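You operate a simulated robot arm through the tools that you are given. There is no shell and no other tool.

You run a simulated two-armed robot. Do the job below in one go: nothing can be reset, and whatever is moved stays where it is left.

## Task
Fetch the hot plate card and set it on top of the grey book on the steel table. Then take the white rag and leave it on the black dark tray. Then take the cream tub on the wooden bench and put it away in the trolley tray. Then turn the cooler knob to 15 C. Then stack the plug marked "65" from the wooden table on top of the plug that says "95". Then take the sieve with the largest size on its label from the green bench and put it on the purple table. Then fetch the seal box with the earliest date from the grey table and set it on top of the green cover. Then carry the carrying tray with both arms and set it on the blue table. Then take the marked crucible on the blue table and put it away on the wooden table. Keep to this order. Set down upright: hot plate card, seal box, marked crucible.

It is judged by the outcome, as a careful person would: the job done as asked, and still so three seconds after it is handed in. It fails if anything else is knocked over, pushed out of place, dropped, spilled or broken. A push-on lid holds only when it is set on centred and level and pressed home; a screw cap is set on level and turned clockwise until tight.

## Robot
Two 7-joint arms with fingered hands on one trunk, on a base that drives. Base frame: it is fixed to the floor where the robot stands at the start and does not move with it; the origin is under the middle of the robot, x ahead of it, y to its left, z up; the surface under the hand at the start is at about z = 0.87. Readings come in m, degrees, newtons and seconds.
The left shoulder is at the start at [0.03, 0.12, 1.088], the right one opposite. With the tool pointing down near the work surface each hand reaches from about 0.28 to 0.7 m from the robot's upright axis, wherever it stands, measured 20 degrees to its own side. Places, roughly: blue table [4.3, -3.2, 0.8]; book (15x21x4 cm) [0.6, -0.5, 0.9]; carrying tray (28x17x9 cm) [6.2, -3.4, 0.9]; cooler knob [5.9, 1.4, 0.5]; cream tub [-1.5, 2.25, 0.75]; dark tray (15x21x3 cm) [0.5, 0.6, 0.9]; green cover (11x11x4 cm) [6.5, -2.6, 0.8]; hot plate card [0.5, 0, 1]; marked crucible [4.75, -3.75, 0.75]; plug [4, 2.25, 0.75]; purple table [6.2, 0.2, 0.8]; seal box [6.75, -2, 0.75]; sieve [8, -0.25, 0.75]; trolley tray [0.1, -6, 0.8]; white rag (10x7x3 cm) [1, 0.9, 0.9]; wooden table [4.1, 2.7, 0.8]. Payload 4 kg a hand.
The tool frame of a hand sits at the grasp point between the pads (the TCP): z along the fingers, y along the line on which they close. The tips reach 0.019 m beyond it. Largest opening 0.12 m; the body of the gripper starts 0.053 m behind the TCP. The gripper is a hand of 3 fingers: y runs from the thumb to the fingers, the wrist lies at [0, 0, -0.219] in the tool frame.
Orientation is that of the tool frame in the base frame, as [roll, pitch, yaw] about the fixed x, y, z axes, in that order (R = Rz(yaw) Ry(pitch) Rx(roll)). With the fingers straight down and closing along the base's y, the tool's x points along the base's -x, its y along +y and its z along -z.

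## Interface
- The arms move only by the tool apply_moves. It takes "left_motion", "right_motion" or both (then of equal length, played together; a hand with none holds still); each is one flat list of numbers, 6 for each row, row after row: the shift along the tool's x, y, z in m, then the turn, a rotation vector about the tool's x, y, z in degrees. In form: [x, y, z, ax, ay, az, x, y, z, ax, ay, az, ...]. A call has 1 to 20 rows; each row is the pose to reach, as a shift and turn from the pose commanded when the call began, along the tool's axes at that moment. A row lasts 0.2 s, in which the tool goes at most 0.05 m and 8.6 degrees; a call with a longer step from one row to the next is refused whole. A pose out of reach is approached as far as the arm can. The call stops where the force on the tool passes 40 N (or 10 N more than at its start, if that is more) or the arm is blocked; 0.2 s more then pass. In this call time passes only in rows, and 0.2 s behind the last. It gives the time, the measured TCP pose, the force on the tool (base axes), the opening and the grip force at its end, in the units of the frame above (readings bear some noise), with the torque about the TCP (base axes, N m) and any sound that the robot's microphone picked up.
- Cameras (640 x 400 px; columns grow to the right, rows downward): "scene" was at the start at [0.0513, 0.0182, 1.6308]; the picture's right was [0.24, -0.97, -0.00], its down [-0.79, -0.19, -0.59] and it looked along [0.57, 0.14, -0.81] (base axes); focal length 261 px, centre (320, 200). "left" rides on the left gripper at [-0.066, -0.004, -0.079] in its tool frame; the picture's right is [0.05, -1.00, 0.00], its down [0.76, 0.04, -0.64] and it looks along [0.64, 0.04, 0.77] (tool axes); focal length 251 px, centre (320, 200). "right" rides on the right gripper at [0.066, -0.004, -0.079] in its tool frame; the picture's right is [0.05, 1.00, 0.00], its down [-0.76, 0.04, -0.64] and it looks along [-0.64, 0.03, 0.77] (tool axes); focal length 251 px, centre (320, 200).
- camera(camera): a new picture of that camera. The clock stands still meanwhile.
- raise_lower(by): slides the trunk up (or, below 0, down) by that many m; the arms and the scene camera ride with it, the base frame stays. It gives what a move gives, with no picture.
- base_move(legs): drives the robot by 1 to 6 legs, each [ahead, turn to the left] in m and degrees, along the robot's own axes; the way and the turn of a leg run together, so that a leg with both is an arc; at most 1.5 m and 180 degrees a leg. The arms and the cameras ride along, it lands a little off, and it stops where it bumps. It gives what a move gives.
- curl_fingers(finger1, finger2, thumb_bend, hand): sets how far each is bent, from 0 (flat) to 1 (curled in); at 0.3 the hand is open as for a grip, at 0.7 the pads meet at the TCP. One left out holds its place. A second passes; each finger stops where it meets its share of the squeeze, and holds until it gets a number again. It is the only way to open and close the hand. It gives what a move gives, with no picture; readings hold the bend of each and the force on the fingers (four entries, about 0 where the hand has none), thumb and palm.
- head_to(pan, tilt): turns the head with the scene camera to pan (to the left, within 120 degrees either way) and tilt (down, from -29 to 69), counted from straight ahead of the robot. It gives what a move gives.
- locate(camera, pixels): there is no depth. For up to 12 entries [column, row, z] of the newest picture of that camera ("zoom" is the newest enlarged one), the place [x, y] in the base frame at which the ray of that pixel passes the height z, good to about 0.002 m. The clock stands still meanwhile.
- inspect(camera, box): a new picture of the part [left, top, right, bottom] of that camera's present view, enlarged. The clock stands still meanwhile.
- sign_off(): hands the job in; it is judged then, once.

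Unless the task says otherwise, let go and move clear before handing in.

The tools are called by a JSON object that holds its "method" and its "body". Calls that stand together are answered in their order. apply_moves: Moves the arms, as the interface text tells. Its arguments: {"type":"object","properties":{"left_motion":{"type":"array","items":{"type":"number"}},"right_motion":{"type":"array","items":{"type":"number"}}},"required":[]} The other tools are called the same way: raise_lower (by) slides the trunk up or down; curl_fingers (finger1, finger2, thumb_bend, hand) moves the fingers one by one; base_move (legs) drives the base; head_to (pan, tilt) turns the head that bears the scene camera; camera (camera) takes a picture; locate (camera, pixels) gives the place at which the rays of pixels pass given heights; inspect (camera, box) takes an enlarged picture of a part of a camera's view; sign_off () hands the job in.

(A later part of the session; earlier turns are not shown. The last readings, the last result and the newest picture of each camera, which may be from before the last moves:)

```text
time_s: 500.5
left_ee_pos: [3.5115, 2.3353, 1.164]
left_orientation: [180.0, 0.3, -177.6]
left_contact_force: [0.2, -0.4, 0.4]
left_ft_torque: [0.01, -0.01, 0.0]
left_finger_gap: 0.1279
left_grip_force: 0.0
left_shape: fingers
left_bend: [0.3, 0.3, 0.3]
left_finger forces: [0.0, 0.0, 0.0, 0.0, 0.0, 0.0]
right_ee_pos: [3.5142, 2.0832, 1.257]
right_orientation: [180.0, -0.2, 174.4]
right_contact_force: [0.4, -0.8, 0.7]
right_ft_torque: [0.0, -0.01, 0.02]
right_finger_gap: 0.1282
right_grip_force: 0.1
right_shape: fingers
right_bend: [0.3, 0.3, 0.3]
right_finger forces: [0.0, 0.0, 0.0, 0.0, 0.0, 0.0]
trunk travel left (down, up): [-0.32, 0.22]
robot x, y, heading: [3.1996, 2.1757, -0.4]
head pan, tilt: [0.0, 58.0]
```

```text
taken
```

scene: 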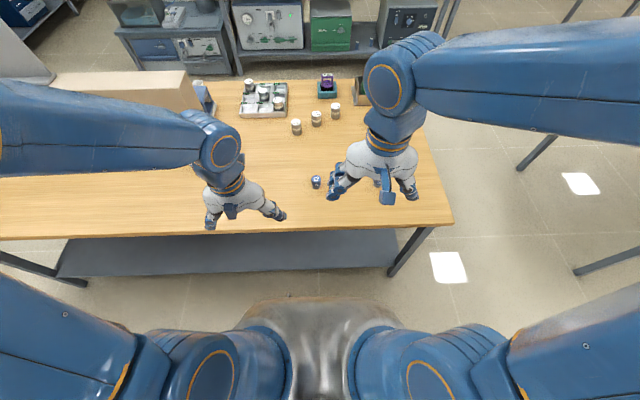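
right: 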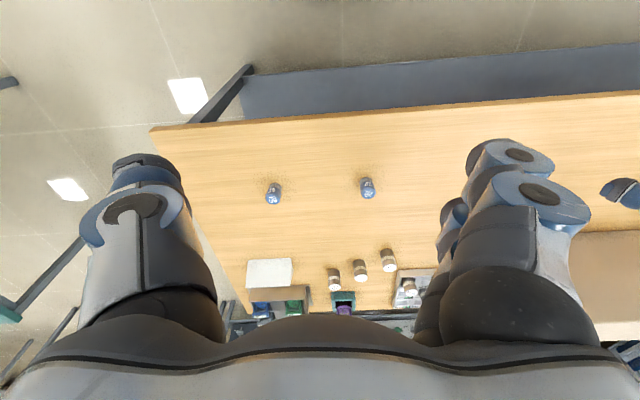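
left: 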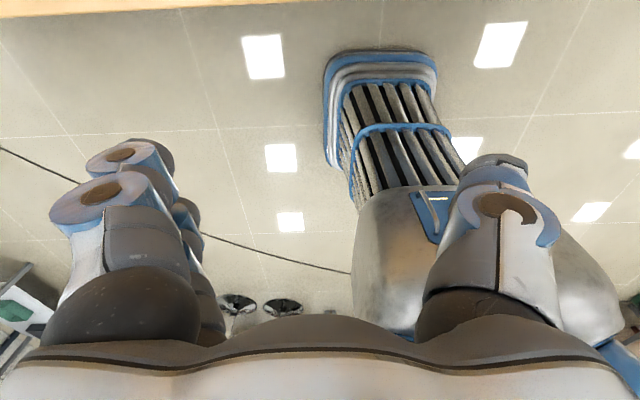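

The third plug is hidden behind the left forearm. I will move the left hand further left and back.

{"method": "apply_moves", "body": {"left_motion": [0.015, 0.045, 0, 0, 0, 0, 0.03, 0.09, 0, 0, 0, 0, 0.045, 0.135, 0, 0, 0, 0, 0.06, 0.18, 0, 0, 0, 0, 0.075, 0.225, 0, 0, 0, 0, 0.09, 0.27, 0, 0, 0, 0, 0.1, 0.31, 0, 0, 0, 0]}}

{"method": "camera", "body": {"camera": "scene"}}

```text
time_s: 502.1
left_ee_pos: [3.3974, 2.6407, 1.1613]
left_orientation: [180.0, 0.3, -177.6]
left_contact_force: [0.3, 0.4, -0.1]
left_ft_torque: [-0.02, 0.0, 0.0]
left_finger_gap: 0.128
left_grip_force: 0.0
left_shape: fingers
left_bend: [0.3, 0.3, 0.3]
left_finger forces: [0.0, 0.0, 0.1, 0.1, 0.0, 0.0]
right_ee_pos: [3.5153, 2.0836, 1.2567]
right_orientation: [-180.0, -0.1, 174.3]
right_contact_force: [0.7, -0.1, -0.1]
right_ft_torque: [-0.03, -0.02, 0.01]
right_finger_gap: 0.1283
right_grip_force: 0.0
right_shape: fingers
right_bend: [0.3, 0.3, 0.3]
right_finger forces: [0.0, 0.1, 0.1, 0.1, 0.1, 0.0]
trunk travel left (down, up): [-0.32, 0.22]
robot x, y, heading: [3.2015, 2.1797, -0.2]
head pan, tilt: [0.0, 58.0]
```

```text
taken
```

scene: 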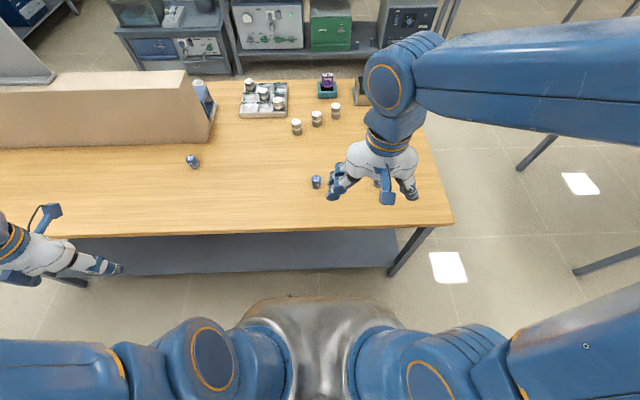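

{"method": "inspect", "body": {"camera": "scene", "box": [165, 140, 225, 180]}}

{"method": "locate", "body": {"camera": "scene", "pixels": [[192, 157, 0.85], [192, 166, 0.8], [316, 179, 0.85], [316, 187, 0.8]]}}

```text
10.00 times, centred on (195, 160) of scene
```

zoom: 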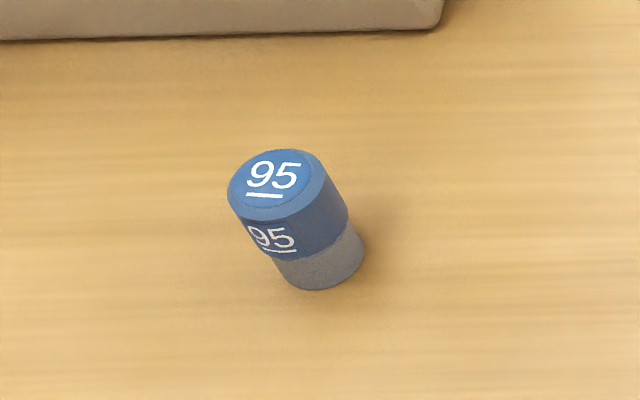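

```text
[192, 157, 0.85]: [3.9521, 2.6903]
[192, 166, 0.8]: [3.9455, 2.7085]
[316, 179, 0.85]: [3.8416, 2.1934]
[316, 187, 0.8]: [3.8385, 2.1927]
```

The left plug reads "95" and stands at (3.95, 2.70); "65" is the right one. I will measure plug 65 and the table height with the right wrist camera.

{"method": "inspect", "body": {"camera": "right", "box": [340, 165, 395, 205]}}

{"method": "inspect", "body": {"camera": "scene", "box": [285, 160, 345, 200]}}

{"method": "locate", "body": {"camera": "scene", "pixels": [[316.5, 179, 0.8], [316.5, 179, 0.85], [316.6, 188.5, 0.75], [316.6, 188.5, 0.8]]}}

{"method": "locate", "body": {"camera": "right", "pixels": [[273, 199, 0.8], [273, 199, 0.85], [275.6, 185.2, 0.75], [275.6, 185.2, 0.8], [366, 192, 0.8], [366, 192, 0.85]]}}

```text
10.00 times, centred on (368, 185) of right
```

zoom: 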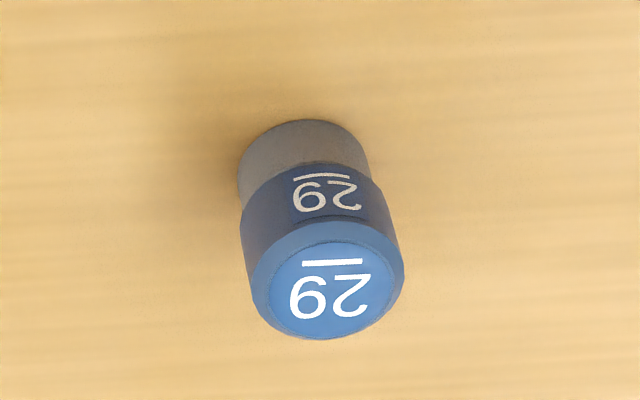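

```text
10.00 times, centred on (315, 180) of scene
```

zoom: 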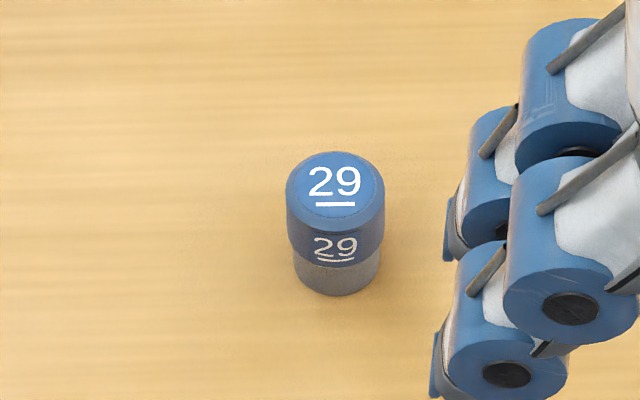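

```text
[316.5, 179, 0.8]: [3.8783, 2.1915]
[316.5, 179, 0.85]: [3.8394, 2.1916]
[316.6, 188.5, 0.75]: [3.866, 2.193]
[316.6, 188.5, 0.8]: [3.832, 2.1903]
```

```text
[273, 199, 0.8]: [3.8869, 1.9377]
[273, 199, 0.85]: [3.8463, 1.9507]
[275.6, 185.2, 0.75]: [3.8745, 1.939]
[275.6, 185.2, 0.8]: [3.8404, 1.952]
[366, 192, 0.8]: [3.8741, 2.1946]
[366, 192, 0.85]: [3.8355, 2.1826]
```

Plug 65 stands at about (3.855, 1.948), its top at z ≈ 0.838 on a table at z ≈ 0.78. I will check the near table edge to see how close the base may come.

{"method": "locate", "body": {"camera": "scene", "pixels": [[320, 232, 0.78], [100, 237, 0.78], [450, 222, 0.78], [320, 250, 0.3], [320, 268, 0.3], [395, 275, 0]]}}

```text
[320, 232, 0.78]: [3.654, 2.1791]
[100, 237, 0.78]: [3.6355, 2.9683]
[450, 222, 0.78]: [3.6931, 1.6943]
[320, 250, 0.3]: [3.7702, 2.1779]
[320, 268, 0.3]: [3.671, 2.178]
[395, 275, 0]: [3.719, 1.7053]
```

The edge is at x = 3.65, so I can come 9 cm closer. Then I will bring the right hand above plug 65.

{"method": "base_move", "body": {"legs": [[0.09, 0]]}}

{"method": "apply_moves", "body": {"right_motion": [-0.0437, -0.0183, 0, 0, 0, 0, -0.0873, -0.0365, 0, 0, 0, 0, -0.131, -0.0548, 0, 0, 0, 0, -0.1747, -0.0731, 0, 0, 0, 0, -0.2183, -0.0913, 0, 0, 0, 0, -0.262, -0.1096, 0, 0, 0, 0, -0.262, -0.1096, 0.045, 0, 0, 0, -0.262, -0.1096, 0.09, 0, 0, 0, -0.262, -0.1096, 0.135, 0, 0, 0, -0.262, -0.1096, 0.18, 0, 0, 0, -0.262, -0.1096, 0.225, 0, 0, 0, -0.262, -0.1096, 0.27, 0, 0, 0, -0.262, -0.1096, 0.3, 0, 0, 0]}}

{"method": "camera", "body": {"camera": "right"}}

```text
time_s: 503.2
left_ee_pos: [3.4903, 2.6409, 1.1614]
left_orientation: [-180.0, 0.2, -177.5]
left_contact_force: [0.4, -0.2, 0.2]
left_ft_torque: [-0.01, 0.01, -0.04]
left_finger_gap: 0.128
left_grip_force: 0.0
left_shape: fingers
left_bend: [0.3, 0.3, 0.3]
left_finger forces: [0.0, 0.0, 0.0, 0.0, 0.1, 0.0]
right_ee_pos: [3.6067, 2.0846, 1.2556]
right_orientation: [179.9, -0.2, 174.4]
right_contact_force: [-0.4, -0.5, -0.5]
right_ft_torque: [-0.04, 0.01, 0.01]
right_finger_gap: 0.1284
right_grip_force: 0.1
right_shape: fingers
right_bend: [0.3, 0.3, 0.3]
right_finger forces: [0.0, 0.0, 0.0, 0.1, 0.1, 0.0]
trunk travel left (down, up): [-0.32, 0.22]
robot x, y, heading: [3.2896, 2.1757, -0.5]
head pan, tilt: [0.0, 58.0]
```

```text
time_s: 506.0
left_ee_pos: [3.4891, 2.6394, 1.1608]
left_orientation: [180.0, 0.2, -177.6]
left_contact_force: [-0.5, -0.5, -0.3]
left_ft_torque: [-0.01, 0.0, -0.01]
left_finger_gap: 0.1284
left_grip_force: 0.1
left_shape: fingers
left_bend: [0.3, 0.3, 0.3]
left_finger forces: [0.1, 0.0, 0.0, 0.0, 0.0, 0.0]
right_ee_pos: [3.8551, 1.9494, 0.9547]
right_orientation: [179.9, 0.0, 174.4]
right_contact_force: [0.2, -0.5, -0.8]
right_ft_torque: [-0.02, 0.01, 0.01]
right_finger_gap: 0.1284
right_grip_force: 0.0
right_shape: fingers
right_bend: [0.3, 0.3, 0.3]
right_finger forces: [0.1, 0.1, 0.1, 0.0, 0.0, 0.0]
trunk travel left (down, up): [-0.32, 0.22]
robot x, y, heading: [3.2931, 2.1809, -0.4]
head pan, tilt: [0.0, 58.0]
```

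```text
taken
```

right: 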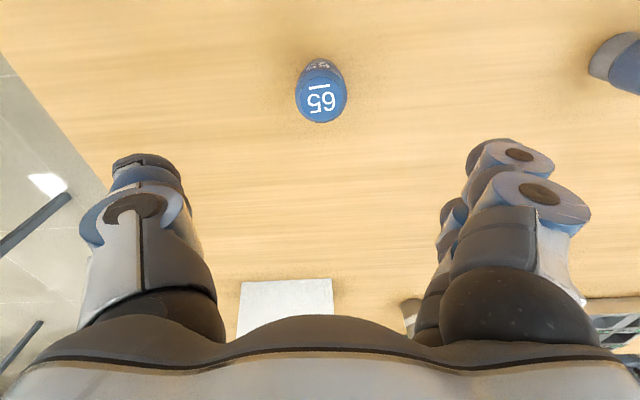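

Plug 65 is between the fingers at (322,95). I will check its exact place against the TCP.

{"method": "inspect", "body": {"camera": "right", "box": [290, 50, 354, 130]}}

{"method": "locate", "body": {"camera": "right", "pixels": [[322, 99, 0.838], [297, 92, 0.838], [348, 92, 0.838], [319, 70, 0.78]]}}

```text
5.00 times, centred on (322, 90) of right
```

zoom: 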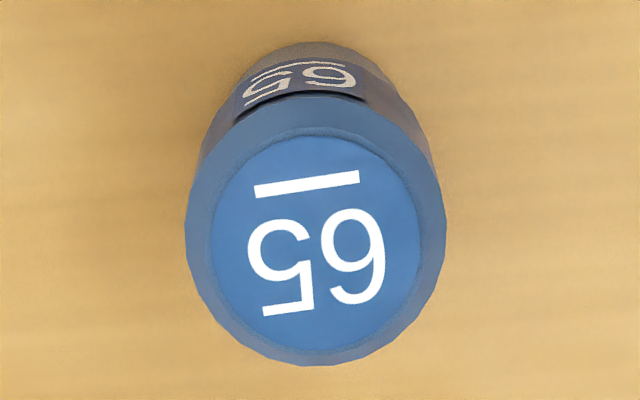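

```text
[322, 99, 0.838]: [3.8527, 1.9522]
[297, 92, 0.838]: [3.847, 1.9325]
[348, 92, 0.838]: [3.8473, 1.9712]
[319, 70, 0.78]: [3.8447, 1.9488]
```

The plug's axis is within 3 mm of the TCP and its mark reads 65. I will lower to TCP height 0.82 and close gently.

{"method": "apply_moves", "body": {"right_motion": [0.002, 0.002, 0.04, 0, 0, 0, 0.002, 0.002, 0.08, 0, 0, 0, 0.002, 0.002, 0.11, 0, 0, 0, 0.002, 0.002, 0.134, 0, 0, 0]}}

{"method": "curl_fingers", "body": {"hand": "right", "finger1": 0.7, "finger2": 0.7, "thumb_bend": 0.7}}

{"method": "camera", "body": {"camera": "right"}}

```text
time_s: 507.0
left_ee_pos: [3.489, 2.6398, 1.1614]
left_orientation: [179.9, 0.1, -177.6]
left_contact_force: [0.8, 0.0, -0.2]
left_ft_torque: [0.02, -0.01, 0.01]
left_finger_gap: 0.1283
left_grip_force: 0.0
left_shape: fingers
left_bend: [0.3, 0.3, 0.3]
left_finger forces: [0.0, 0.0, 0.0, 0.0, 0.0, 0.0]
right_ee_pos: [3.8528, 1.9506, 0.8213]
right_orientation: [179.8, -0.1, 174.4]
right_contact_force: [-0.2, 0.2, 0.0]
right_ft_torque: [-0.01, 0.02, -0.02]
right_finger_gap: 0.1284
right_grip_force: 0.0
right_shape: fingers
right_bend: [0.3, 0.3, 0.3]
right_finger forces: [0.0, 0.0, 0.0, 0.0, 0.0, 0.0]
trunk travel left (down, up): [-0.32, 0.22]
robot x, y, heading: [3.2922, 2.1798, -0.5]
head pan, tilt: [0.0, 58.0]
```

```text
time_s: 507.9
left_ee_pos: [3.4876, 2.6413, 1.1617]
left_orientation: [-179.9, 0.4, -177.6]
left_contact_force: [-0.5, 0.6, -0.3]
left_ft_torque: [0.0, -0.01, 0.01]
left_finger_gap: 0.1285
left_grip_force: 0.1
left_shape: fingers
left_bend: [0.3, 0.3, 0.3]
left_finger forces: [0.0, 0.0, 0.0, 0.0, 0.0, 0.0]
right_ee_pos: [3.8552, 1.9477, 0.8263]
right_orientation: [-179.9, 0.6, 174.2]
right_contact_force: [-5.0, 0.4, 16.8]
right_ft_torque: [-0.57, 0.34, -0.18]
right_finger_gap: 0.0364
right_grip_force: 25.0
right_shape: fingers
right_bend: [0.64, 0.66, 0.6]
right_finger forces: [10.2, 5.4, 0.0, 0.1, 34.5, 0.1]
trunk travel left (down, up): [-0.32, 0.22]
robot x, y, heading: [3.2909, 2.1778, -0.2]
head pan, tilt: [0.0, 58.0]
stopped (right hand): the force on the tool passed its limit at 41 N (the readings are from after the stop); the commanded pose is now the measured one
```

```text
taken
```

right: 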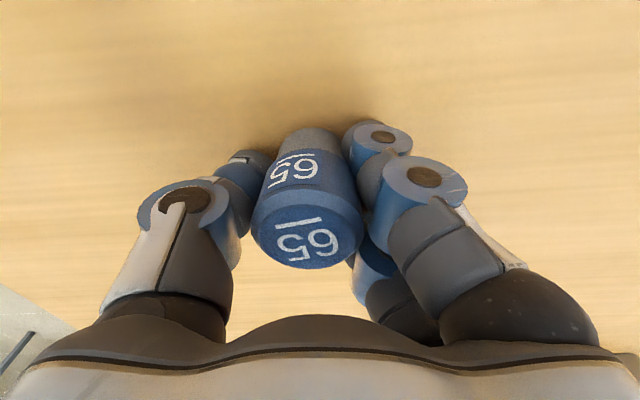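

Closing pushed the hand up 5 mm with a 41 N peak, probably a fingertip against the table. The plug is held (gap 36 mm); I will lift slightly and check the forces.

{"method": "apply_moves", "body": {"right_motion": [0, 0, -0.005, 0, 0, 0, 0, 0, -0.01, 0, 0, 0]}}

{"method": "camera", "body": {"camera": "right"}}

```text
time_s: 508.5
left_ee_pos: [3.4886, 2.6403, 1.1611]
left_orientation: [180.0, 0.3, -177.5]
left_contact_force: [0.9, -0.2, -0.2]
left_ft_torque: [0.02, 0.0, -0.03]
left_finger_gap: 0.1284
left_grip_force: 0.1
left_shape: fingers
left_bend: [0.3, 0.3, 0.3]
left_finger forces: [0.1, 0.0, 0.0, 0.1, 0.0, 0.0]
right_ee_pos: [3.8558, 1.9492, 0.8347]
right_orientation: [-179.9, 0.4, 174.4]
right_contact_force: [0.1, 0.0, 0.1]
right_ft_torque: [0.01, 0.0, 0.01]
right_finger_gap: 0.0365
right_grip_force: 16.8
right_shape: fingers
right_bend: [0.64, 0.66, 0.6]
right_finger forces: [10.4, 5.4, 0.1, 0.0, 17.4, 0.1]
trunk travel left (down, up): [-0.32, 0.22]
robot x, y, heading: [3.2898, 2.1784, -0.2]
head pan, tilt: [0.0, 58.0]
```

```text
taken
```

right: 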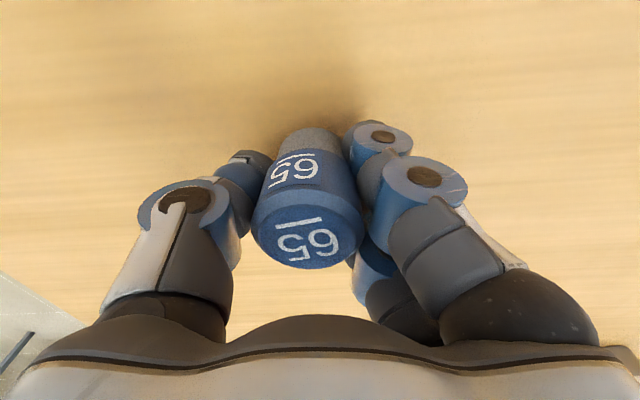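

The plug is held freely at 17 N; in the hand its base is about 38 mm below the TCP and its axis about 5 mm toward the thumb. I will lift it high and drive around to the plug 95 position.

{"method": "apply_moves", "body": {"right_motion": [0.01, 0, -0.04, 0, 0, 0, 0.02, 0, -0.08, 0, 0, 0, 0.04, 0, -0.12, 0, 0, 0, 0.06, 0, -0.16, 0, 0, 0, 0.08, 0, -0.2, 0, 0, 0, 0.11, 0, -0.24, 0, 0, 0, 0.14, 0, -0.28, 0, 0, 0, 0.17, 0, -0.3, 0, 0, 0]}}

{"method": "base_move", "body": {"legs": [[-0.15, 0], [0, -28]]}}

{"method": "base_move", "body": {"legs": [[0, -17]]}}

{"method": "base_move", "body": {"legs": [[-0.9, 0]]}}

```text
time_s: 510.3
left_ee_pos: [3.4879, 2.6408, 1.1624]
left_orientation: [-180.0, 0.3, -177.5]
left_contact_force: [0.8, 0.6, 0.0]
left_ft_torque: [-0.02, -0.02, -0.01]
left_finger_gap: 0.1284
left_grip_force: 0.0
left_shape: fingers
left_bend: [0.3, 0.3, 0.3]
left_finger forces: [0.0, 0.0, 0.0, 0.0, 0.1, 0.0]
right_ee_pos: [3.6838, 1.9674, 1.1329]
right_orientation: [-179.9, 0.4, 174.4]
right_contact_force: [0.0, 0.3, -0.1]
right_ft_torque: [0.0, -0.01, 0.01]
right_finger_gap: 0.0363
right_grip_force: 16.3
right_shape: fingers
right_bend: [0.64, 0.66, 0.6]
right_finger forces: [10.3, 5.4, 0.0, 0.0, 17.2, 0.0]
trunk travel left (down, up): [-0.32, 0.22]
robot x, y, heading: [3.2913, 2.1805, 0.1]
head pan, tilt: [0.0, 58.0]
```

```text
time_s: 513.0
left_ee_pos: [3.5289, 2.4936, 1.1612]
left_orientation: [180.0, 0.3, 154.4]
left_contact_force: [-1.3, 0.2, 0.2]
left_ft_torque: [-0.07, -0.02, -0.03]
left_finger_gap: 0.1282
left_grip_force: 0.1
left_shape: fingers
left_bend: [0.3, 0.3, 0.3]
left_finger forces: [0.1, 0.0, 0.0, 0.0, 0.0, 0.0]
right_ee_pos: [3.3857, 1.8081, 1.134]
right_orientation: [180.0, 0.3, 146.2]
right_contact_force: [0.2, 0.3, -0.5]
right_ft_torque: [-0.01, -0.04, 0.01]
right_finger_gap: 0.0363
right_grip_force: 16.5
right_shape: fingers
right_bend: [0.64, 0.66, 0.6]
right_finger forces: [10.3, 5.3, 0.1, 0.0, 17.1, 0.1]
trunk travel left (down, up): [-0.32, 0.22]
robot x, y, heading: [3.146, 2.1972, -28.1]
head pan, tilt: [0.0, 58.0]
```

```text
time_s: 514.4
left_ee_pos: [3.5973, 2.3726, 1.1622]
left_orientation: [179.9, 0.2, 137.6]
left_contact_force: [0.1, 0.9, 0.3]
left_ft_torque: [-0.03, -0.01, -0.02]
left_finger_gap: 0.1281
left_grip_force: 0.0
left_shape: fingers
left_bend: [0.3, 0.3, 0.3]
left_finger forces: [0.1, 0.1, 0.1, 0.0, 0.0, 0.0]
right_ee_pos: [3.2614, 1.7569, 1.1333]
right_orientation: [-179.8, 0.4, 129.4]
right_contact_force: [0.1, 0.6, -0.6]
right_ft_torque: [-0.01, -0.03, 0.0]
right_finger_gap: 0.0363
right_grip_force: 16.5
right_shape: fingers
right_bend: [0.64, 0.66, 0.6]
right_finger forces: [10.0, 5.3, 0.1, 0.0, 16.9, 0.0]
trunk travel left (down, up): [-0.32, 0.22]
robot x, y, heading: [3.1653, 2.2108, -45.3]
head pan, tilt: [0.0, 58.0]
```

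```text
time_s: 519.2
left_ee_pos: [2.9587, 3.0156, 1.1612]
left_orientation: [179.9, 0.2, 136.9]
left_contact_force: [0.5, -0.1, -0.3]
left_ft_torque: [-0.04, 0.02, -0.02]
left_finger_gap: 0.1283
left_grip_force: 0.1
left_shape: fingers
left_bend: [0.3, 0.3, 0.3]
left_finger forces: [0.1, 0.0, 0.0, 0.0, 0.0, 0.0]
right_ee_pos: [2.6169, 2.4053, 1.1338]
right_orientation: [-179.9, 0.3, 128.8]
right_contact_force: [-1.0, 0.2, -0.8]
right_ft_torque: [0.01, -0.02, 0.01]
right_finger_gap: 0.0363
right_grip_force: 16.4
right_shape: fingers
right_bend: [0.64, 0.66, 0.6]
right_finger forces: [10.3, 5.3, 0.0, 0.1, 17.0, 0.1]
trunk travel left (down, up): [-0.32, 0.22]
robot x, y, heading: [2.5197, 2.8612, -45.8]
head pan, tilt: [0.0, 58.0]
```

I will turn back to face the table and drive in.

{"method": "base_move", "body": {"legs": [[0, 25]]}}

{"method": "base_move", "body": {"legs": [[0, 21]]}}

{"method": "base_move", "body": {"legs": [[0.6, 0]]}}

{"method": "head_to", "body": {"pan": -5, "tilt": 55}}

{"method": "camera", "body": {"camera": "scene"}}

```text
time_s: 520.9
left_ee_pos: [2.8568, 3.1838, 1.1615]
left_orientation: [179.9, 0.4, 161.8]
left_contact_force: [0.1, -0.2, 0.3]
left_ft_torque: [0.04, 0.01, 0.01]
left_finger_gap: 0.1281
left_grip_force: 0.0
left_shape: fingers
left_bend: [0.3, 0.3, 0.3]
left_finger forces: [0.0, 0.0, 0.0, 0.0, 0.2, 0.0]
right_ee_pos: [2.8035, 2.4867, 1.1328]
right_orientation: [-180.0, 0.4, 153.6]
right_contact_force: [0.0, -0.4, -1.1]
right_ft_torque: [0.03, -0.04, 0.0]
right_finger_gap: 0.036
right_grip_force: 15.8
right_shape: fingers
right_bend: [0.64, 0.66, 0.6]
right_finger forces: [10.1, 5.3, 0.0, 0.0, 16.6, 0.0]
trunk travel left (down, up): [-0.32, 0.22]
robot x, y, heading: [2.5148, 2.8383, -20.5]
head pan, tilt: [0.0, 58.0]
```

```text
time_s: 522.4
left_ee_pos: [2.7149, 3.2859, 1.1613]
left_orientation: [-179.9, 0.2, -177.3]
left_contact_force: [0.0, 1.3, 0.8]
left_ft_torque: [0.0, 0.02, -0.03]
left_finger_gap: 0.128
left_grip_force: 0.0
left_shape: fingers
left_bend: [0.3, 0.3, 0.3]
left_finger forces: [0.1, 0.1, 0.1, 0.0, 0.0, 0.0]
right_ee_pos: [2.913, 2.6145, 1.1336]
right_orientation: [-179.8, 0.4, 174.7]
right_contact_force: [-0.8, -0.5, -1.6]
right_ft_torque: [0.01, 0.01, -0.02]
right_finger_gap: 0.0358
right_grip_force: 16.3
right_shape: fingers
right_bend: [0.64, 0.66, 0.6]
right_finger forces: [10.2, 5.3, 0.0, 0.0, 16.6, 0.0]
trunk travel left (down, up): [-0.32, 0.22]
robot x, y, heading: [2.5163, 2.8256, 0.0]
head pan, tilt: [0.0, 58.0]
```

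```text
time_s: 525.8
left_ee_pos: [3.3088, 3.2883, 1.1607]
left_orientation: [-179.9, 0.2, -177.1]
left_contact_force: [0.2, 0.1, 0.3]
left_ft_torque: [-0.03, 0.03, -0.01]
left_finger_gap: 0.1282
left_grip_force: 0.1
left_shape: fingers
left_bend: [0.3, 0.3, 0.3]
left_finger forces: [0.0, 0.1, 0.0, 0.0, 0.0, 0.1]
right_ee_pos: [3.5122, 2.6181, 1.1336]
right_orientation: [-179.9, 0.4, 174.9]
right_contact_force: [1.1, -0.9, -1.8]
right_ft_torque: [0.05, 0.03, -0.02]
right_finger_gap: 0.036
right_grip_force: 16.0
right_shape: fingers
right_bend: [0.64, 0.66, 0.6]
right_finger forces: [10.3, 5.3, 0.0, 0.0, 16.8, 0.1]
trunk travel left (down, up): [-0.32, 0.22]
robot x, y, heading: [3.1152, 2.8288, 0.4]
head pan, tilt: [0.0, 58.0]
```

```text
time_s: 526.4
left_ee_pos: [3.3088, 3.2885, 1.1617]
left_orientation: [-180.0, 0.2, -177.2]
left_contact_force: [-0.4, -0.3, -0.2]
left_ft_torque: [0.0, 0.02, 0.01]
left_finger_gap: 0.1285
left_grip_force: 0.0
left_shape: fingers
left_bend: [0.3, 0.3, 0.3]
left_finger forces: [0.1, 0.1, 0.1, 0.0, 0.0, 0.0]
right_ee_pos: [3.5106, 2.617, 1.1331]
right_orientation: [-179.9, 0.3, 174.9]
right_contact_force: [-0.7, -0.5, -0.6]
right_ft_torque: [0.03, 0.0, 0.02]
right_finger_gap: 0.0359
right_grip_force: 16.5
right_shape: fingers
right_bend: [0.64, 0.66, 0.6]
right_finger forces: [10.2, 5.3, 0.0, 0.1, 16.8, 0.0]
trunk travel left (down, up): [-0.32, 0.22]
robot x, y, heading: [3.1165, 2.8287, 0.5]
head pan, tilt: [-5.0, 55.0]
```

```text
taken
```

scene: 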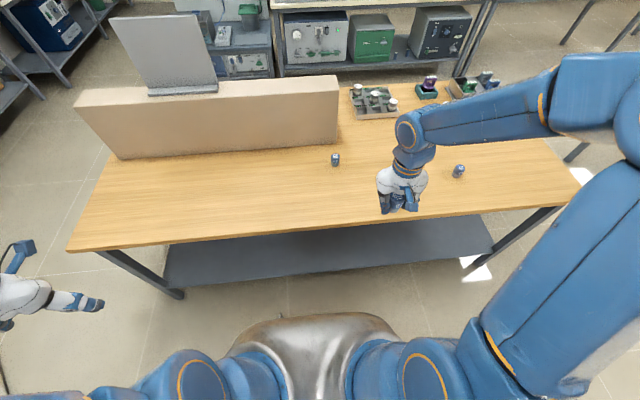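

Plug 95 is at (336,160). I will drive 0.18 m closer and measure it exactly.

{"method": "base_move", "body": {"legs": [[0.18, 0]]}}

{"method": "head_to", "body": {"pan": -10, "tilt": 58}}

{"method": "camera", "body": {"camera": "scene"}}

{"method": "camera", "body": {"camera": "right"}}

```text
time_s: 527.9
left_ee_pos: [3.4911, 3.2905, 1.1609]
left_orientation: [-180.0, 0.2, -177.1]
left_contact_force: [0.0, 0.4, -0.4]
left_ft_torque: [-0.03, 0.03, 0.01]
left_finger_gap: 0.1284
left_grip_force: 0.1
left_shape: fingers
left_bend: [0.3, 0.3, 0.3]
left_finger forces: [0.0, 0.0, 0.0, 0.1, 0.1, 0.1]
right_ee_pos: [3.6917, 2.6186, 1.1324]
right_orientation: [-179.8, 0.1, 174.9]
right_contact_force: [1.1, -0.2, -0.9]
right_ft_torque: [0.0, 0.04, 0.0]
right_finger_gap: 0.036
right_grip_force: 15.4
right_shape: fingers
right_bend: [0.64, 0.66, 0.6]
right_finger forces: [10.3, 5.3, 0.0, 0.0, 16.8, 0.0]
trunk travel left (down, up): [-0.32, 0.22]
robot x, y, heading: [3.2959, 2.8291, 0.5]
head pan, tilt: [-5.0, 55.0]
```

```text
time_s: 528.6
left_ee_pos: [3.4897, 3.2903, 1.1615]
left_orientation: [180.0, 0.1, -177.0]
left_contact_force: [-0.5, 0.1, -0.4]
left_ft_torque: [-0.02, -0.03, 0.0]
left_finger_gap: 0.1282
left_grip_force: 0.0
left_shape: fingers
left_bend: [0.3, 0.3, 0.3]
left_finger forces: [0.0, 0.1, 0.0, 0.1, 0.0, 0.0]
right_ee_pos: [3.6911, 2.6192, 1.1326]
right_orientation: [-179.9, 0.3, 175.0]
right_contact_force: [-0.1, -0.3, -1.6]
right_ft_torque: [0.01, 0.06, 0.0]
right_finger_gap: 0.0359
right_grip_force: 16.3
right_shape: fingers
right_bend: [0.64, 0.66, 0.6]
right_finger forces: [10.3, 5.4, 0.1, 0.0, 16.8, 0.0]
trunk travel left (down, up): [-0.32, 0.22]
robot x, y, heading: [3.2992, 2.8304, 0.6]
head pan, tilt: [-10.0, 58.0]
```

```text
taken
```

scene: 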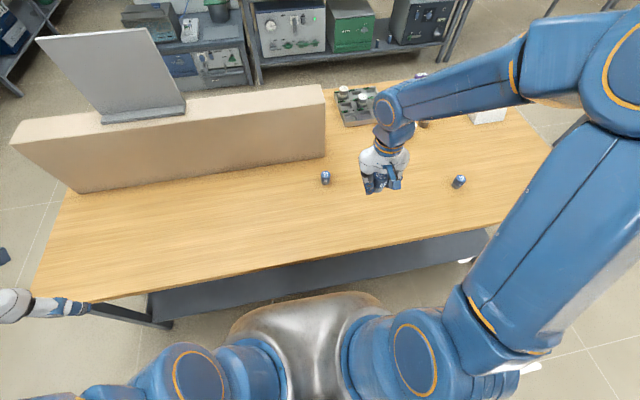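

```text
taken
```

right: 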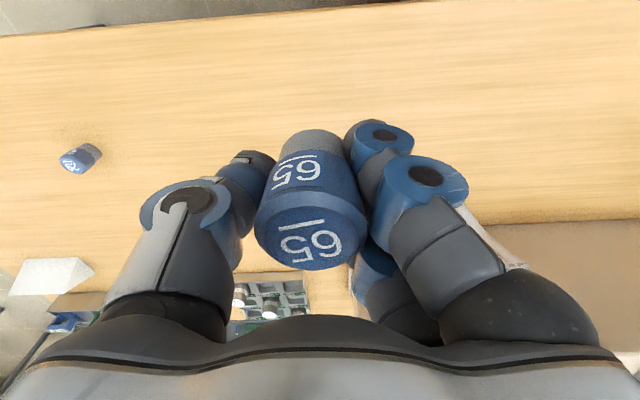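

{"method": "inspect", "body": {"camera": "scene", "box": [296, 158, 356, 198]}}

```text
10.00 times, centred on (326, 178) of scene
```

zoom: 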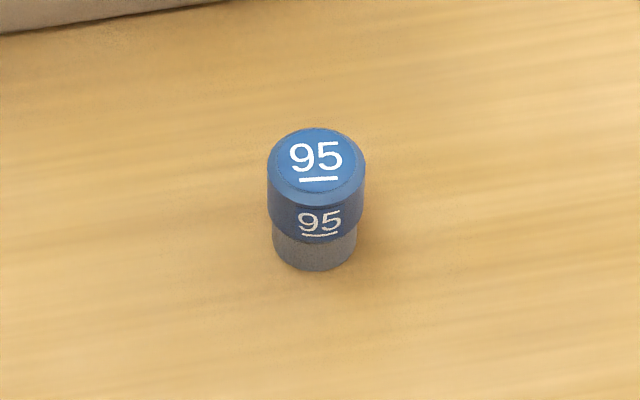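

{"method": "locate", "body": {"camera": "zoom", "pixels": [[316, 164, 0.83], [316, 164, 0.846], [316, 164, 0.86], [315, 236, 0.77], [315, 236, 0.788], [267, 168, 0.84], [366, 168, 0.84]]}}

```text
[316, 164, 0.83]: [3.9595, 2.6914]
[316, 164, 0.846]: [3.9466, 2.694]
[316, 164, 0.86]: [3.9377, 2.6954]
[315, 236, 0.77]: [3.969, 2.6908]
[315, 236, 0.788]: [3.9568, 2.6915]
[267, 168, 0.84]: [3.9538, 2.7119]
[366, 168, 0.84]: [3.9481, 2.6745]
```

Plug 95's axis is near (3.945, 2.694). The beige furnace block stands close behind it, so I will measure its front edge and height for clearance.

{"method": "locate", "body": {"camera": "scene", "pixels": [[325, 157, 0.788], [200, 173, 0.788], [80, 191, 0.788], [323, 87, 0.95], [323, 87, 1.0], [323, 105, 0.95], [323, 105, 1.0], [15, 146, 0.95], [326, 120, 0.9]]}}

{"method": "inspect", "body": {"camera": "scene", "box": [250, 70, 410, 200]}}

```text
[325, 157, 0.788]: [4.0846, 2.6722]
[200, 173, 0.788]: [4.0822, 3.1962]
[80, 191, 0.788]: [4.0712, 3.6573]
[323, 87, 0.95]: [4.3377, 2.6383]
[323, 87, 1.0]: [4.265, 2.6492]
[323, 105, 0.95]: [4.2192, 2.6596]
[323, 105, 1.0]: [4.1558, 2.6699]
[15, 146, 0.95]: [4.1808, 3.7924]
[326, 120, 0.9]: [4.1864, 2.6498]
```

```text
3.08 times, centred on (330, 135) of scene
```

zoom: 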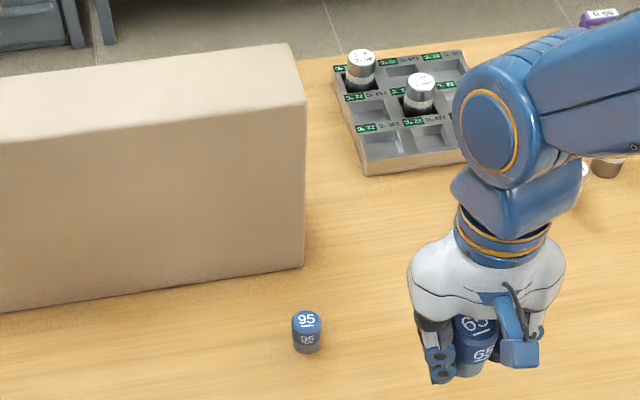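

The furnace face is at x = 4.08, 13 cm behind plug 95, so there is room. I will move 4 cm closer and place the hand slightly beyond 95 to view it with the wrist camera.

{"method": "base_move", "body": {"legs": [[0.04, 0]]}}

{"method": "apply_moves", "body": {"right_motion": [-0.035, 0.0152, 0, 0, 0, 0, -0.07, 0.0304, 0, 0, 0, 0, -0.105, 0.0456, 0, 0, 0, 0, -0.14, 0.0608, 0, 0, 0, 0, -0.175, 0.0759, 0, 0, 0, 0, -0.21, 0.0911, 0, 0, 0, 0, -0.245, 0.1029, 0, 0, 0, 0, -0.245, 0.1029, 0.04, 0, 0, 0, -0.245, 0.1029, 0.08, 0, 0, 0, -0.245, 0.1029, 0.12, 0, 0, 0, -0.245, 0.1029, 0.15, 0, 0, 0]}}

{"method": "camera", "body": {"camera": "right"}}

```text
time_s: 529.5
left_ee_pos: [3.5322, 3.2904, 1.1614]
left_orientation: [-180.0, 0.1, -177.1]
left_contact_force: [-0.2, 0.6, 0.0]
left_ft_torque: [0.01, 0.03, 0.01]
left_finger_gap: 0.1283
left_grip_force: 0.0
left_shape: fingers
left_bend: [0.3, 0.3, 0.3]
left_finger forces: [0.1, 0.0, 0.0, 0.0, 0.1, 0.0]
right_ee_pos: [3.7318, 2.6194, 1.1317]
right_orientation: [-179.9, 0.2, 175.0]
right_contact_force: [0.7, -0.2, -1.2]
right_ft_torque: [-0.03, 0.07, 0.02]
right_finger_gap: 0.036
right_grip_force: 16.2
right_shape: fingers
right_bend: [0.64, 0.66, 0.6]
right_finger forces: [10.3, 5.4, 0.0, 0.1, 16.9, 0.1]
trunk travel left (down, up): [-0.32, 0.22]
robot x, y, heading: [3.3376, 2.8323, 0.4]
head pan, tilt: [-10.0, 58.0]
```

```text
time_s: 531.9
left_ee_pos: [3.5303, 3.29, 1.1619]
left_orientation: [180.0, 0.2, -177.1]
left_contact_force: [1.2, -0.3, 1.4]
left_ft_torque: [-0.02, 0.02, 0.0]
left_finger_gap: 0.1283
left_grip_force: 0.0
left_shape: fingers
left_bend: [0.3, 0.3, 0.3]
left_finger forces: [0.0, 0.0, 0.0, 0.0, 0.0, 0.1]
right_ee_pos: [3.9857, 2.6977, 0.9838]
right_orientation: [-179.9, 0.4, 174.8]
right_contact_force: [0.8, -0.4, -0.8]
right_ft_torque: [-0.02, 0.0, 0.02]
right_finger_gap: 0.0358
right_grip_force: 15.3
right_shape: fingers
right_bend: [0.64, 0.66, 0.6]
right_finger forces: [10.0, 5.1, 0.1, 0.1, 16.1, 0.1]
trunk travel left (down, up): [-0.32, 0.22]
robot x, y, heading: [3.3348, 2.8316, 0.4]
head pan, tilt: [-10.0, 58.0]
```

```text
taken
```

right: 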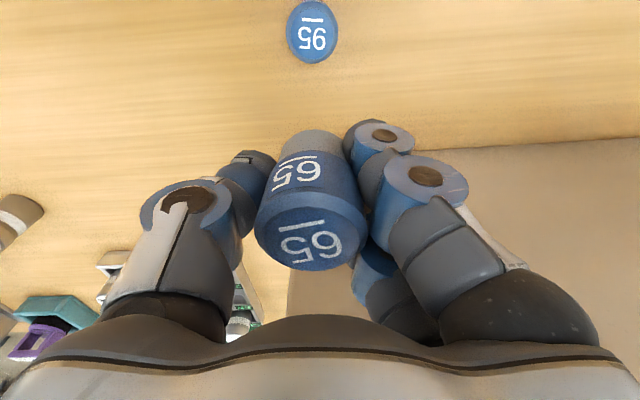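

Plug 95's cap is visible at (312,32) beyond the held plug. I will zoom on both to get their axes.

{"method": "inspect", "body": {"camera": "right", "box": [250, 0, 380, 80]}}

{"method": "inspect", "body": {"camera": "right", "box": [240, 110, 390, 280]}}

```text
4.92 times, centred on (315, 40) of right
```

zoom: 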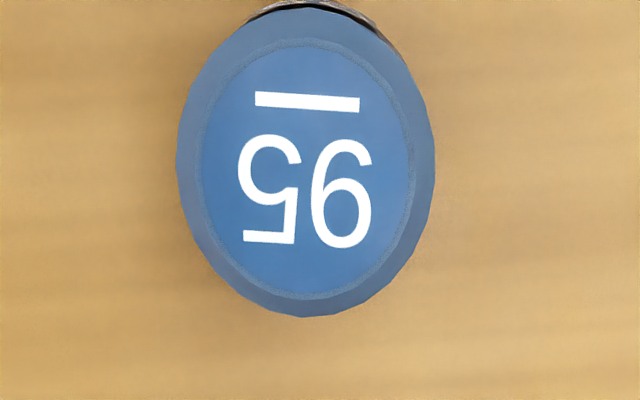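

```text
2.35 times, centred on (315, 195) of right
```

zoom: 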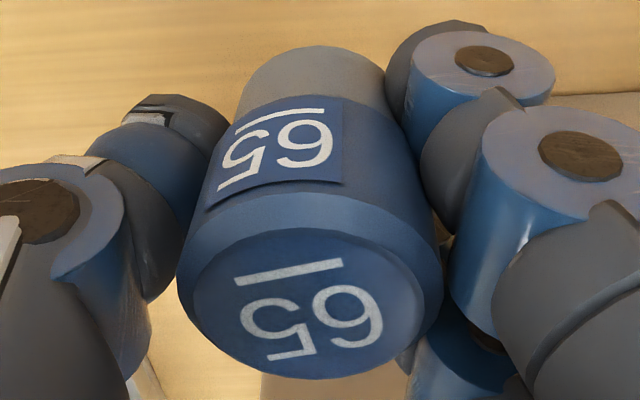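

From the wrist view, plug 95 lies 42 mm back and 9 mm to the thumb side of the TCP, while plug 65's base is about 5 mm to that side. I will move the held plug over 95 and check with the head camera.

{"method": "apply_moves", "body": {"right_motion": [0.0216, -0.0018, 0, 0, 0, 0, 0.0433, -0.0036, 0, 0, 0, 0, 0.0433, -0.0036, 0.03, 0, 0, 0, 0.0433, -0.0036, 0.06, 0, 0, 0]}}

{"method": "inspect", "body": {"camera": "scene", "box": [280, 130, 370, 190]}}

{"method": "camera", "body": {"camera": "right"}}

```text
time_s: 532.9
left_ee_pos: [3.5308, 3.2884, 1.1613]
left_orientation: [-180.0, 0.2, -177.1]
left_contact_force: [0.3, 0.2, 0.3]
left_ft_torque: [0.01, 0.0, 0.02]
left_finger_gap: 0.1284
left_grip_force: 0.1
left_shape: fingers
left_bend: [0.3, 0.3, 0.3]
left_finger forces: [0.1, 0.0, 0.0, 0.0, 0.0, 0.1]
right_ee_pos: [3.9429, 2.6997, 0.923]
right_orientation: [-179.8, 0.3, 174.8]
right_contact_force: [0.6, 1.0, -0.8]
right_ft_torque: [-0.02, -0.03, -0.01]
right_finger_gap: 0.0358
right_grip_force: 15.7
right_shape: fingers
right_bend: [0.64, 0.66, 0.6]
right_finger forces: [9.9, 5.2, 0.1, 0.1, 16.0, 0.0]
trunk travel left (down, up): [-0.32, 0.22]
robot x, y, heading: [3.3378, 2.8288, 0.5]
head pan, tilt: [-10.0, 58.0]
```

```text
6.67 times, centred on (325, 160) of scene
```

zoom: 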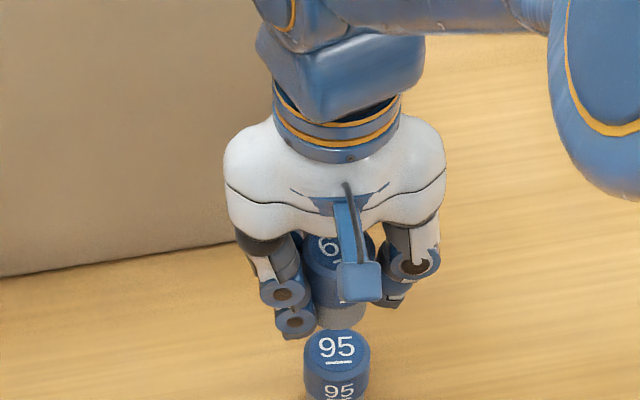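

```text
taken
```

right: 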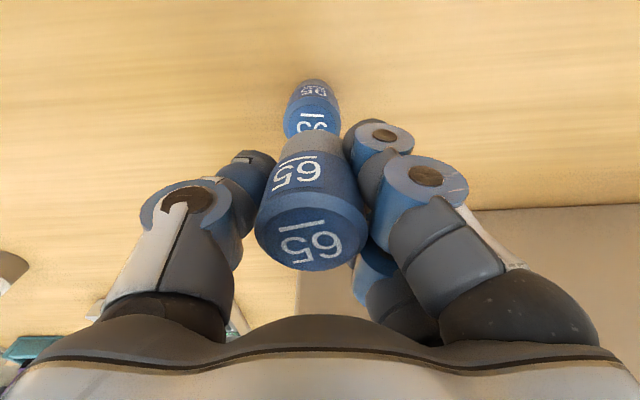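

The held plug lines up over 95 in both views. I will lower slowly until contact.

{"method": "apply_moves", "body": {"right_motion": [0, 0, 0.008, 0, 0, 0, 0, 0, 0.016, 0, 0, 0, 0, 0, 0.024, 0, 0, 0]}}

{"method": "inspect", "body": {"camera": "scene", "box": [280, 130, 370, 190]}}

{"method": "inspect", "body": {"camera": "right", "box": [230, 60, 400, 280]}}

```text
time_s: 533.7
left_ee_pos: [3.531, 3.2914, 1.1624]
left_orientation: [-180.0, 0.2, -177.2]
left_contact_force: [0.3, -0.1, 0.2]
left_ft_torque: [0.01, 0.02, 0.03]
left_finger_gap: 0.1285
left_grip_force: 0.0
left_shape: fingers
left_bend: [0.3, 0.3, 0.3]
left_finger forces: [0.1, 0.0, 0.0, 0.0, 0.0, 0.1]
right_ee_pos: [3.9426, 2.6989, 0.898]
right_orientation: [-179.9, 0.3, 174.9]
right_contact_force: [0.1, -0.3, -0.6]
right_ft_torque: [-0.01, 0.0, 0.0]
right_finger_gap: 0.0361
right_grip_force: 15.7
right_shape: fingers
right_bend: [0.64, 0.66, 0.6]
right_finger forces: [10.0, 5.1, 0.0, 0.1, 16.0, 0.0]
trunk travel left (down, up): [-0.32, 0.22]
robot x, y, heading: [3.3346, 2.8279, 0.4]
head pan, tilt: [-10.0, 58.0]
```

```text
6.67 times, centred on (325, 160) of scene
```

zoom: 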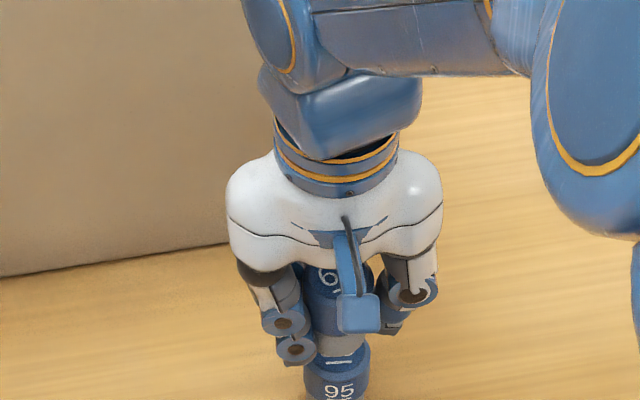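

```text
1.82 times, centred on (315, 170) of right
```

zoom: 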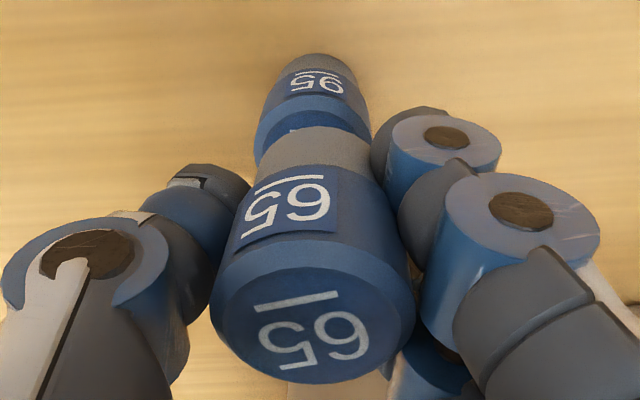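

{"method": "apply_moves", "body": {"right_motion": [0, 0, 0.003, 0, 0, 0, 0, 0, 0.006, 0, 0, 0]}}

{"method": "apply_moves", "body": {"right_motion": [0, 0, 0.0015, 0, 0, 0, 0, 0, 0.003, 0, 0, 0]}}

{"method": "inspect", "body": {"camera": "right", "box": [230, 60, 400, 280]}}

```text
time_s: 534.3
left_ee_pos: [3.5304, 3.2902, 1.1616]
left_orientation: [-180.0, 0.2, -177.0]
left_contact_force: [0.2, -0.5, 0.3]
left_ft_torque: [0.0, 0.0, 0.0]
left_finger_gap: 0.1281
left_grip_force: 0.1
left_shape: fingers
left_bend: [0.3, 0.3, 0.3]
left_finger forces: [0.0, 0.0, 0.0, 0.0, 0.0, 0.1]
right_ee_pos: [3.9427, 2.6997, 0.8942]
right_orientation: [-179.9, 0.2, 174.9]
right_contact_force: [0.4, -0.3, -1.0]
right_ft_torque: [0.01, -0.02, 0.0]
right_finger_gap: 0.0359
right_grip_force: 15.8
right_shape: fingers
right_bend: [0.64, 0.66, 0.6]
right_finger forces: [10.0, 5.1, 0.1, 0.0, 16.0, 0.0]
trunk travel left (down, up): [-0.32, 0.22]
robot x, y, heading: [3.3364, 2.83, 0.3]
head pan, tilt: [-10.0, 58.0]
```

```text
time_s: 534.9
left_ee_pos: [3.5301, 3.2905, 1.1617]
left_orientation: [179.9, 0.3, -177.1]
left_contact_force: [0.0, 0.1, 0.0]
left_ft_torque: [0.0, 0.0, 0.0]
left_finger_gap: 0.1282
left_grip_force: 0.0
left_shape: fingers
left_bend: [0.3, 0.3, 0.3]
left_finger forces: [0.0, 0.0, 0.1, 0.0, 0.0, 0.0]
right_ee_pos: [3.942, 2.6999, 0.8901]
right_orientation: [-179.9, 0.3, 174.9]
right_contact_force: [-0.7, -0.8, -1.5]
right_ft_torque: [0.01, 0.01, 0.0]
right_finger_gap: 0.0358
right_grip_force: 15.9
right_shape: fingers
right_bend: [0.64, 0.66, 0.6]
right_finger forces: [10.1, 5.2, 0.0, 0.0, 16.1, 0.0]
trunk travel left (down, up): [-0.32, 0.22]
robot x, y, heading: [3.3369, 2.8266, 0.4]
head pan, tilt: [-10.0, 58.0]
```

```text
1.82 times, centred on (315, 170) of right
```

zoom: 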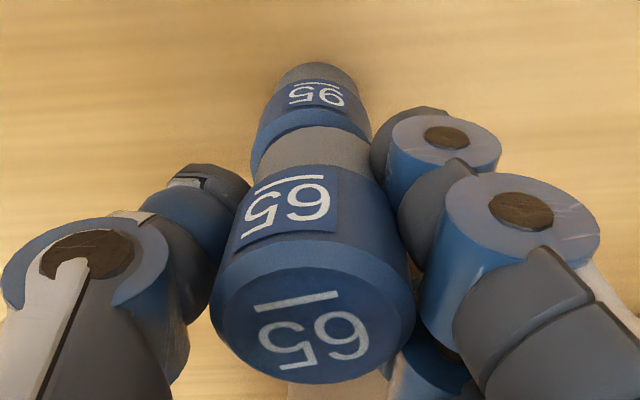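

{"method": "apply_moves", "body": {"right_motion": [0, 0, 0.0015, 0, 0, 0, 0, 0, 0.003, 0, 0, 0]}}

{"method": "apply_moves", "body": {"right_motion": [0, 0, 0.001, 0, 0, 0, 0, 0, 0.002, 0, 0, 0]}}

{"method": "inspect", "body": {"camera": "right", "box": [230, 60, 400, 280]}}

```text
time_s: 535.5
left_ee_pos: [3.5296, 3.2908, 1.1608]
left_orientation: [180.0, 0.1, -177.1]
left_contact_force: [0.2, -0.2, 0.2]
left_ft_torque: [0.0, 0.03, -0.02]
left_finger_gap: 0.1283
left_grip_force: 0.1
left_shape: fingers
left_bend: [0.3, 0.3, 0.3]
left_finger forces: [0.0, 0.0, 0.0, 0.0, 0.1, 0.0]
right_ee_pos: [3.9434, 2.6986, 0.887]
right_orientation: [-179.9, 0.2, 174.9]
right_contact_force: [-0.6, -1.1, -2.1]
right_ft_torque: [0.0, 0.03, -0.06]
right_finger_gap: 0.0357
right_grip_force: 15.4
right_shape: fingers
right_bend: [0.64, 0.66, 0.6]
right_finger forces: [10.0, 5.1, 0.1, 0.1, 16.0, 0.0]
trunk travel left (down, up): [-0.32, 0.22]
robot x, y, heading: [3.3369, 2.8285, 0.6]
head pan, tilt: [-10.0, 58.0]
```

```text
time_s: 536.1
left_ee_pos: [3.5299, 3.2904, 1.163]
left_orientation: [180.0, 0.1, -177.1]
left_contact_force: [-0.8, 0.6, -0.5]
left_ft_torque: [-0.01, 0.02, 0.01]
left_finger_gap: 0.1285
left_grip_force: 0.1
left_shape: fingers
left_bend: [0.3, 0.3, 0.3]
left_finger forces: [0.0, 0.0, 0.0, 0.0, 0.1, 0.0]
right_ee_pos: [3.9421, 2.7002, 0.8863]
right_orientation: [-179.8, 0.4, 175.0]
right_contact_force: [0.3, 0.9, -0.4]
right_ft_torque: [0.02, -0.01, 0.0]
right_finger_gap: 0.0359
right_grip_force: 15.7
right_shape: fingers
right_bend: [0.64, 0.66, 0.6]
right_finger forces: [10.0, 5.1, 0.0, 0.1, 15.9, 0.1]
trunk travel left (down, up): [-0.32, 0.22]
robot x, y, heading: [3.3358, 2.83, 0.4]
head pan, tilt: [-10.0, 58.0]
```

```text
1.82 times, centred on (315, 170) of right
```

zoom: 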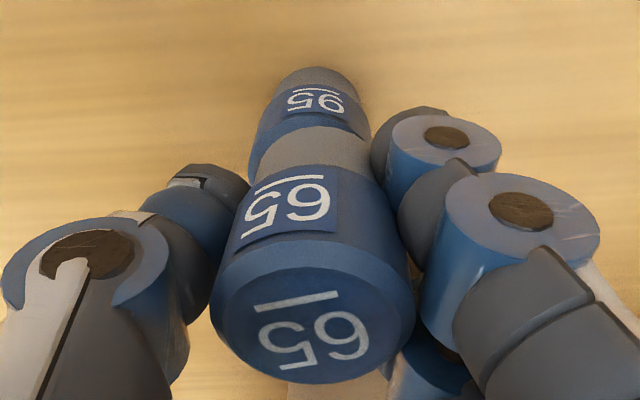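

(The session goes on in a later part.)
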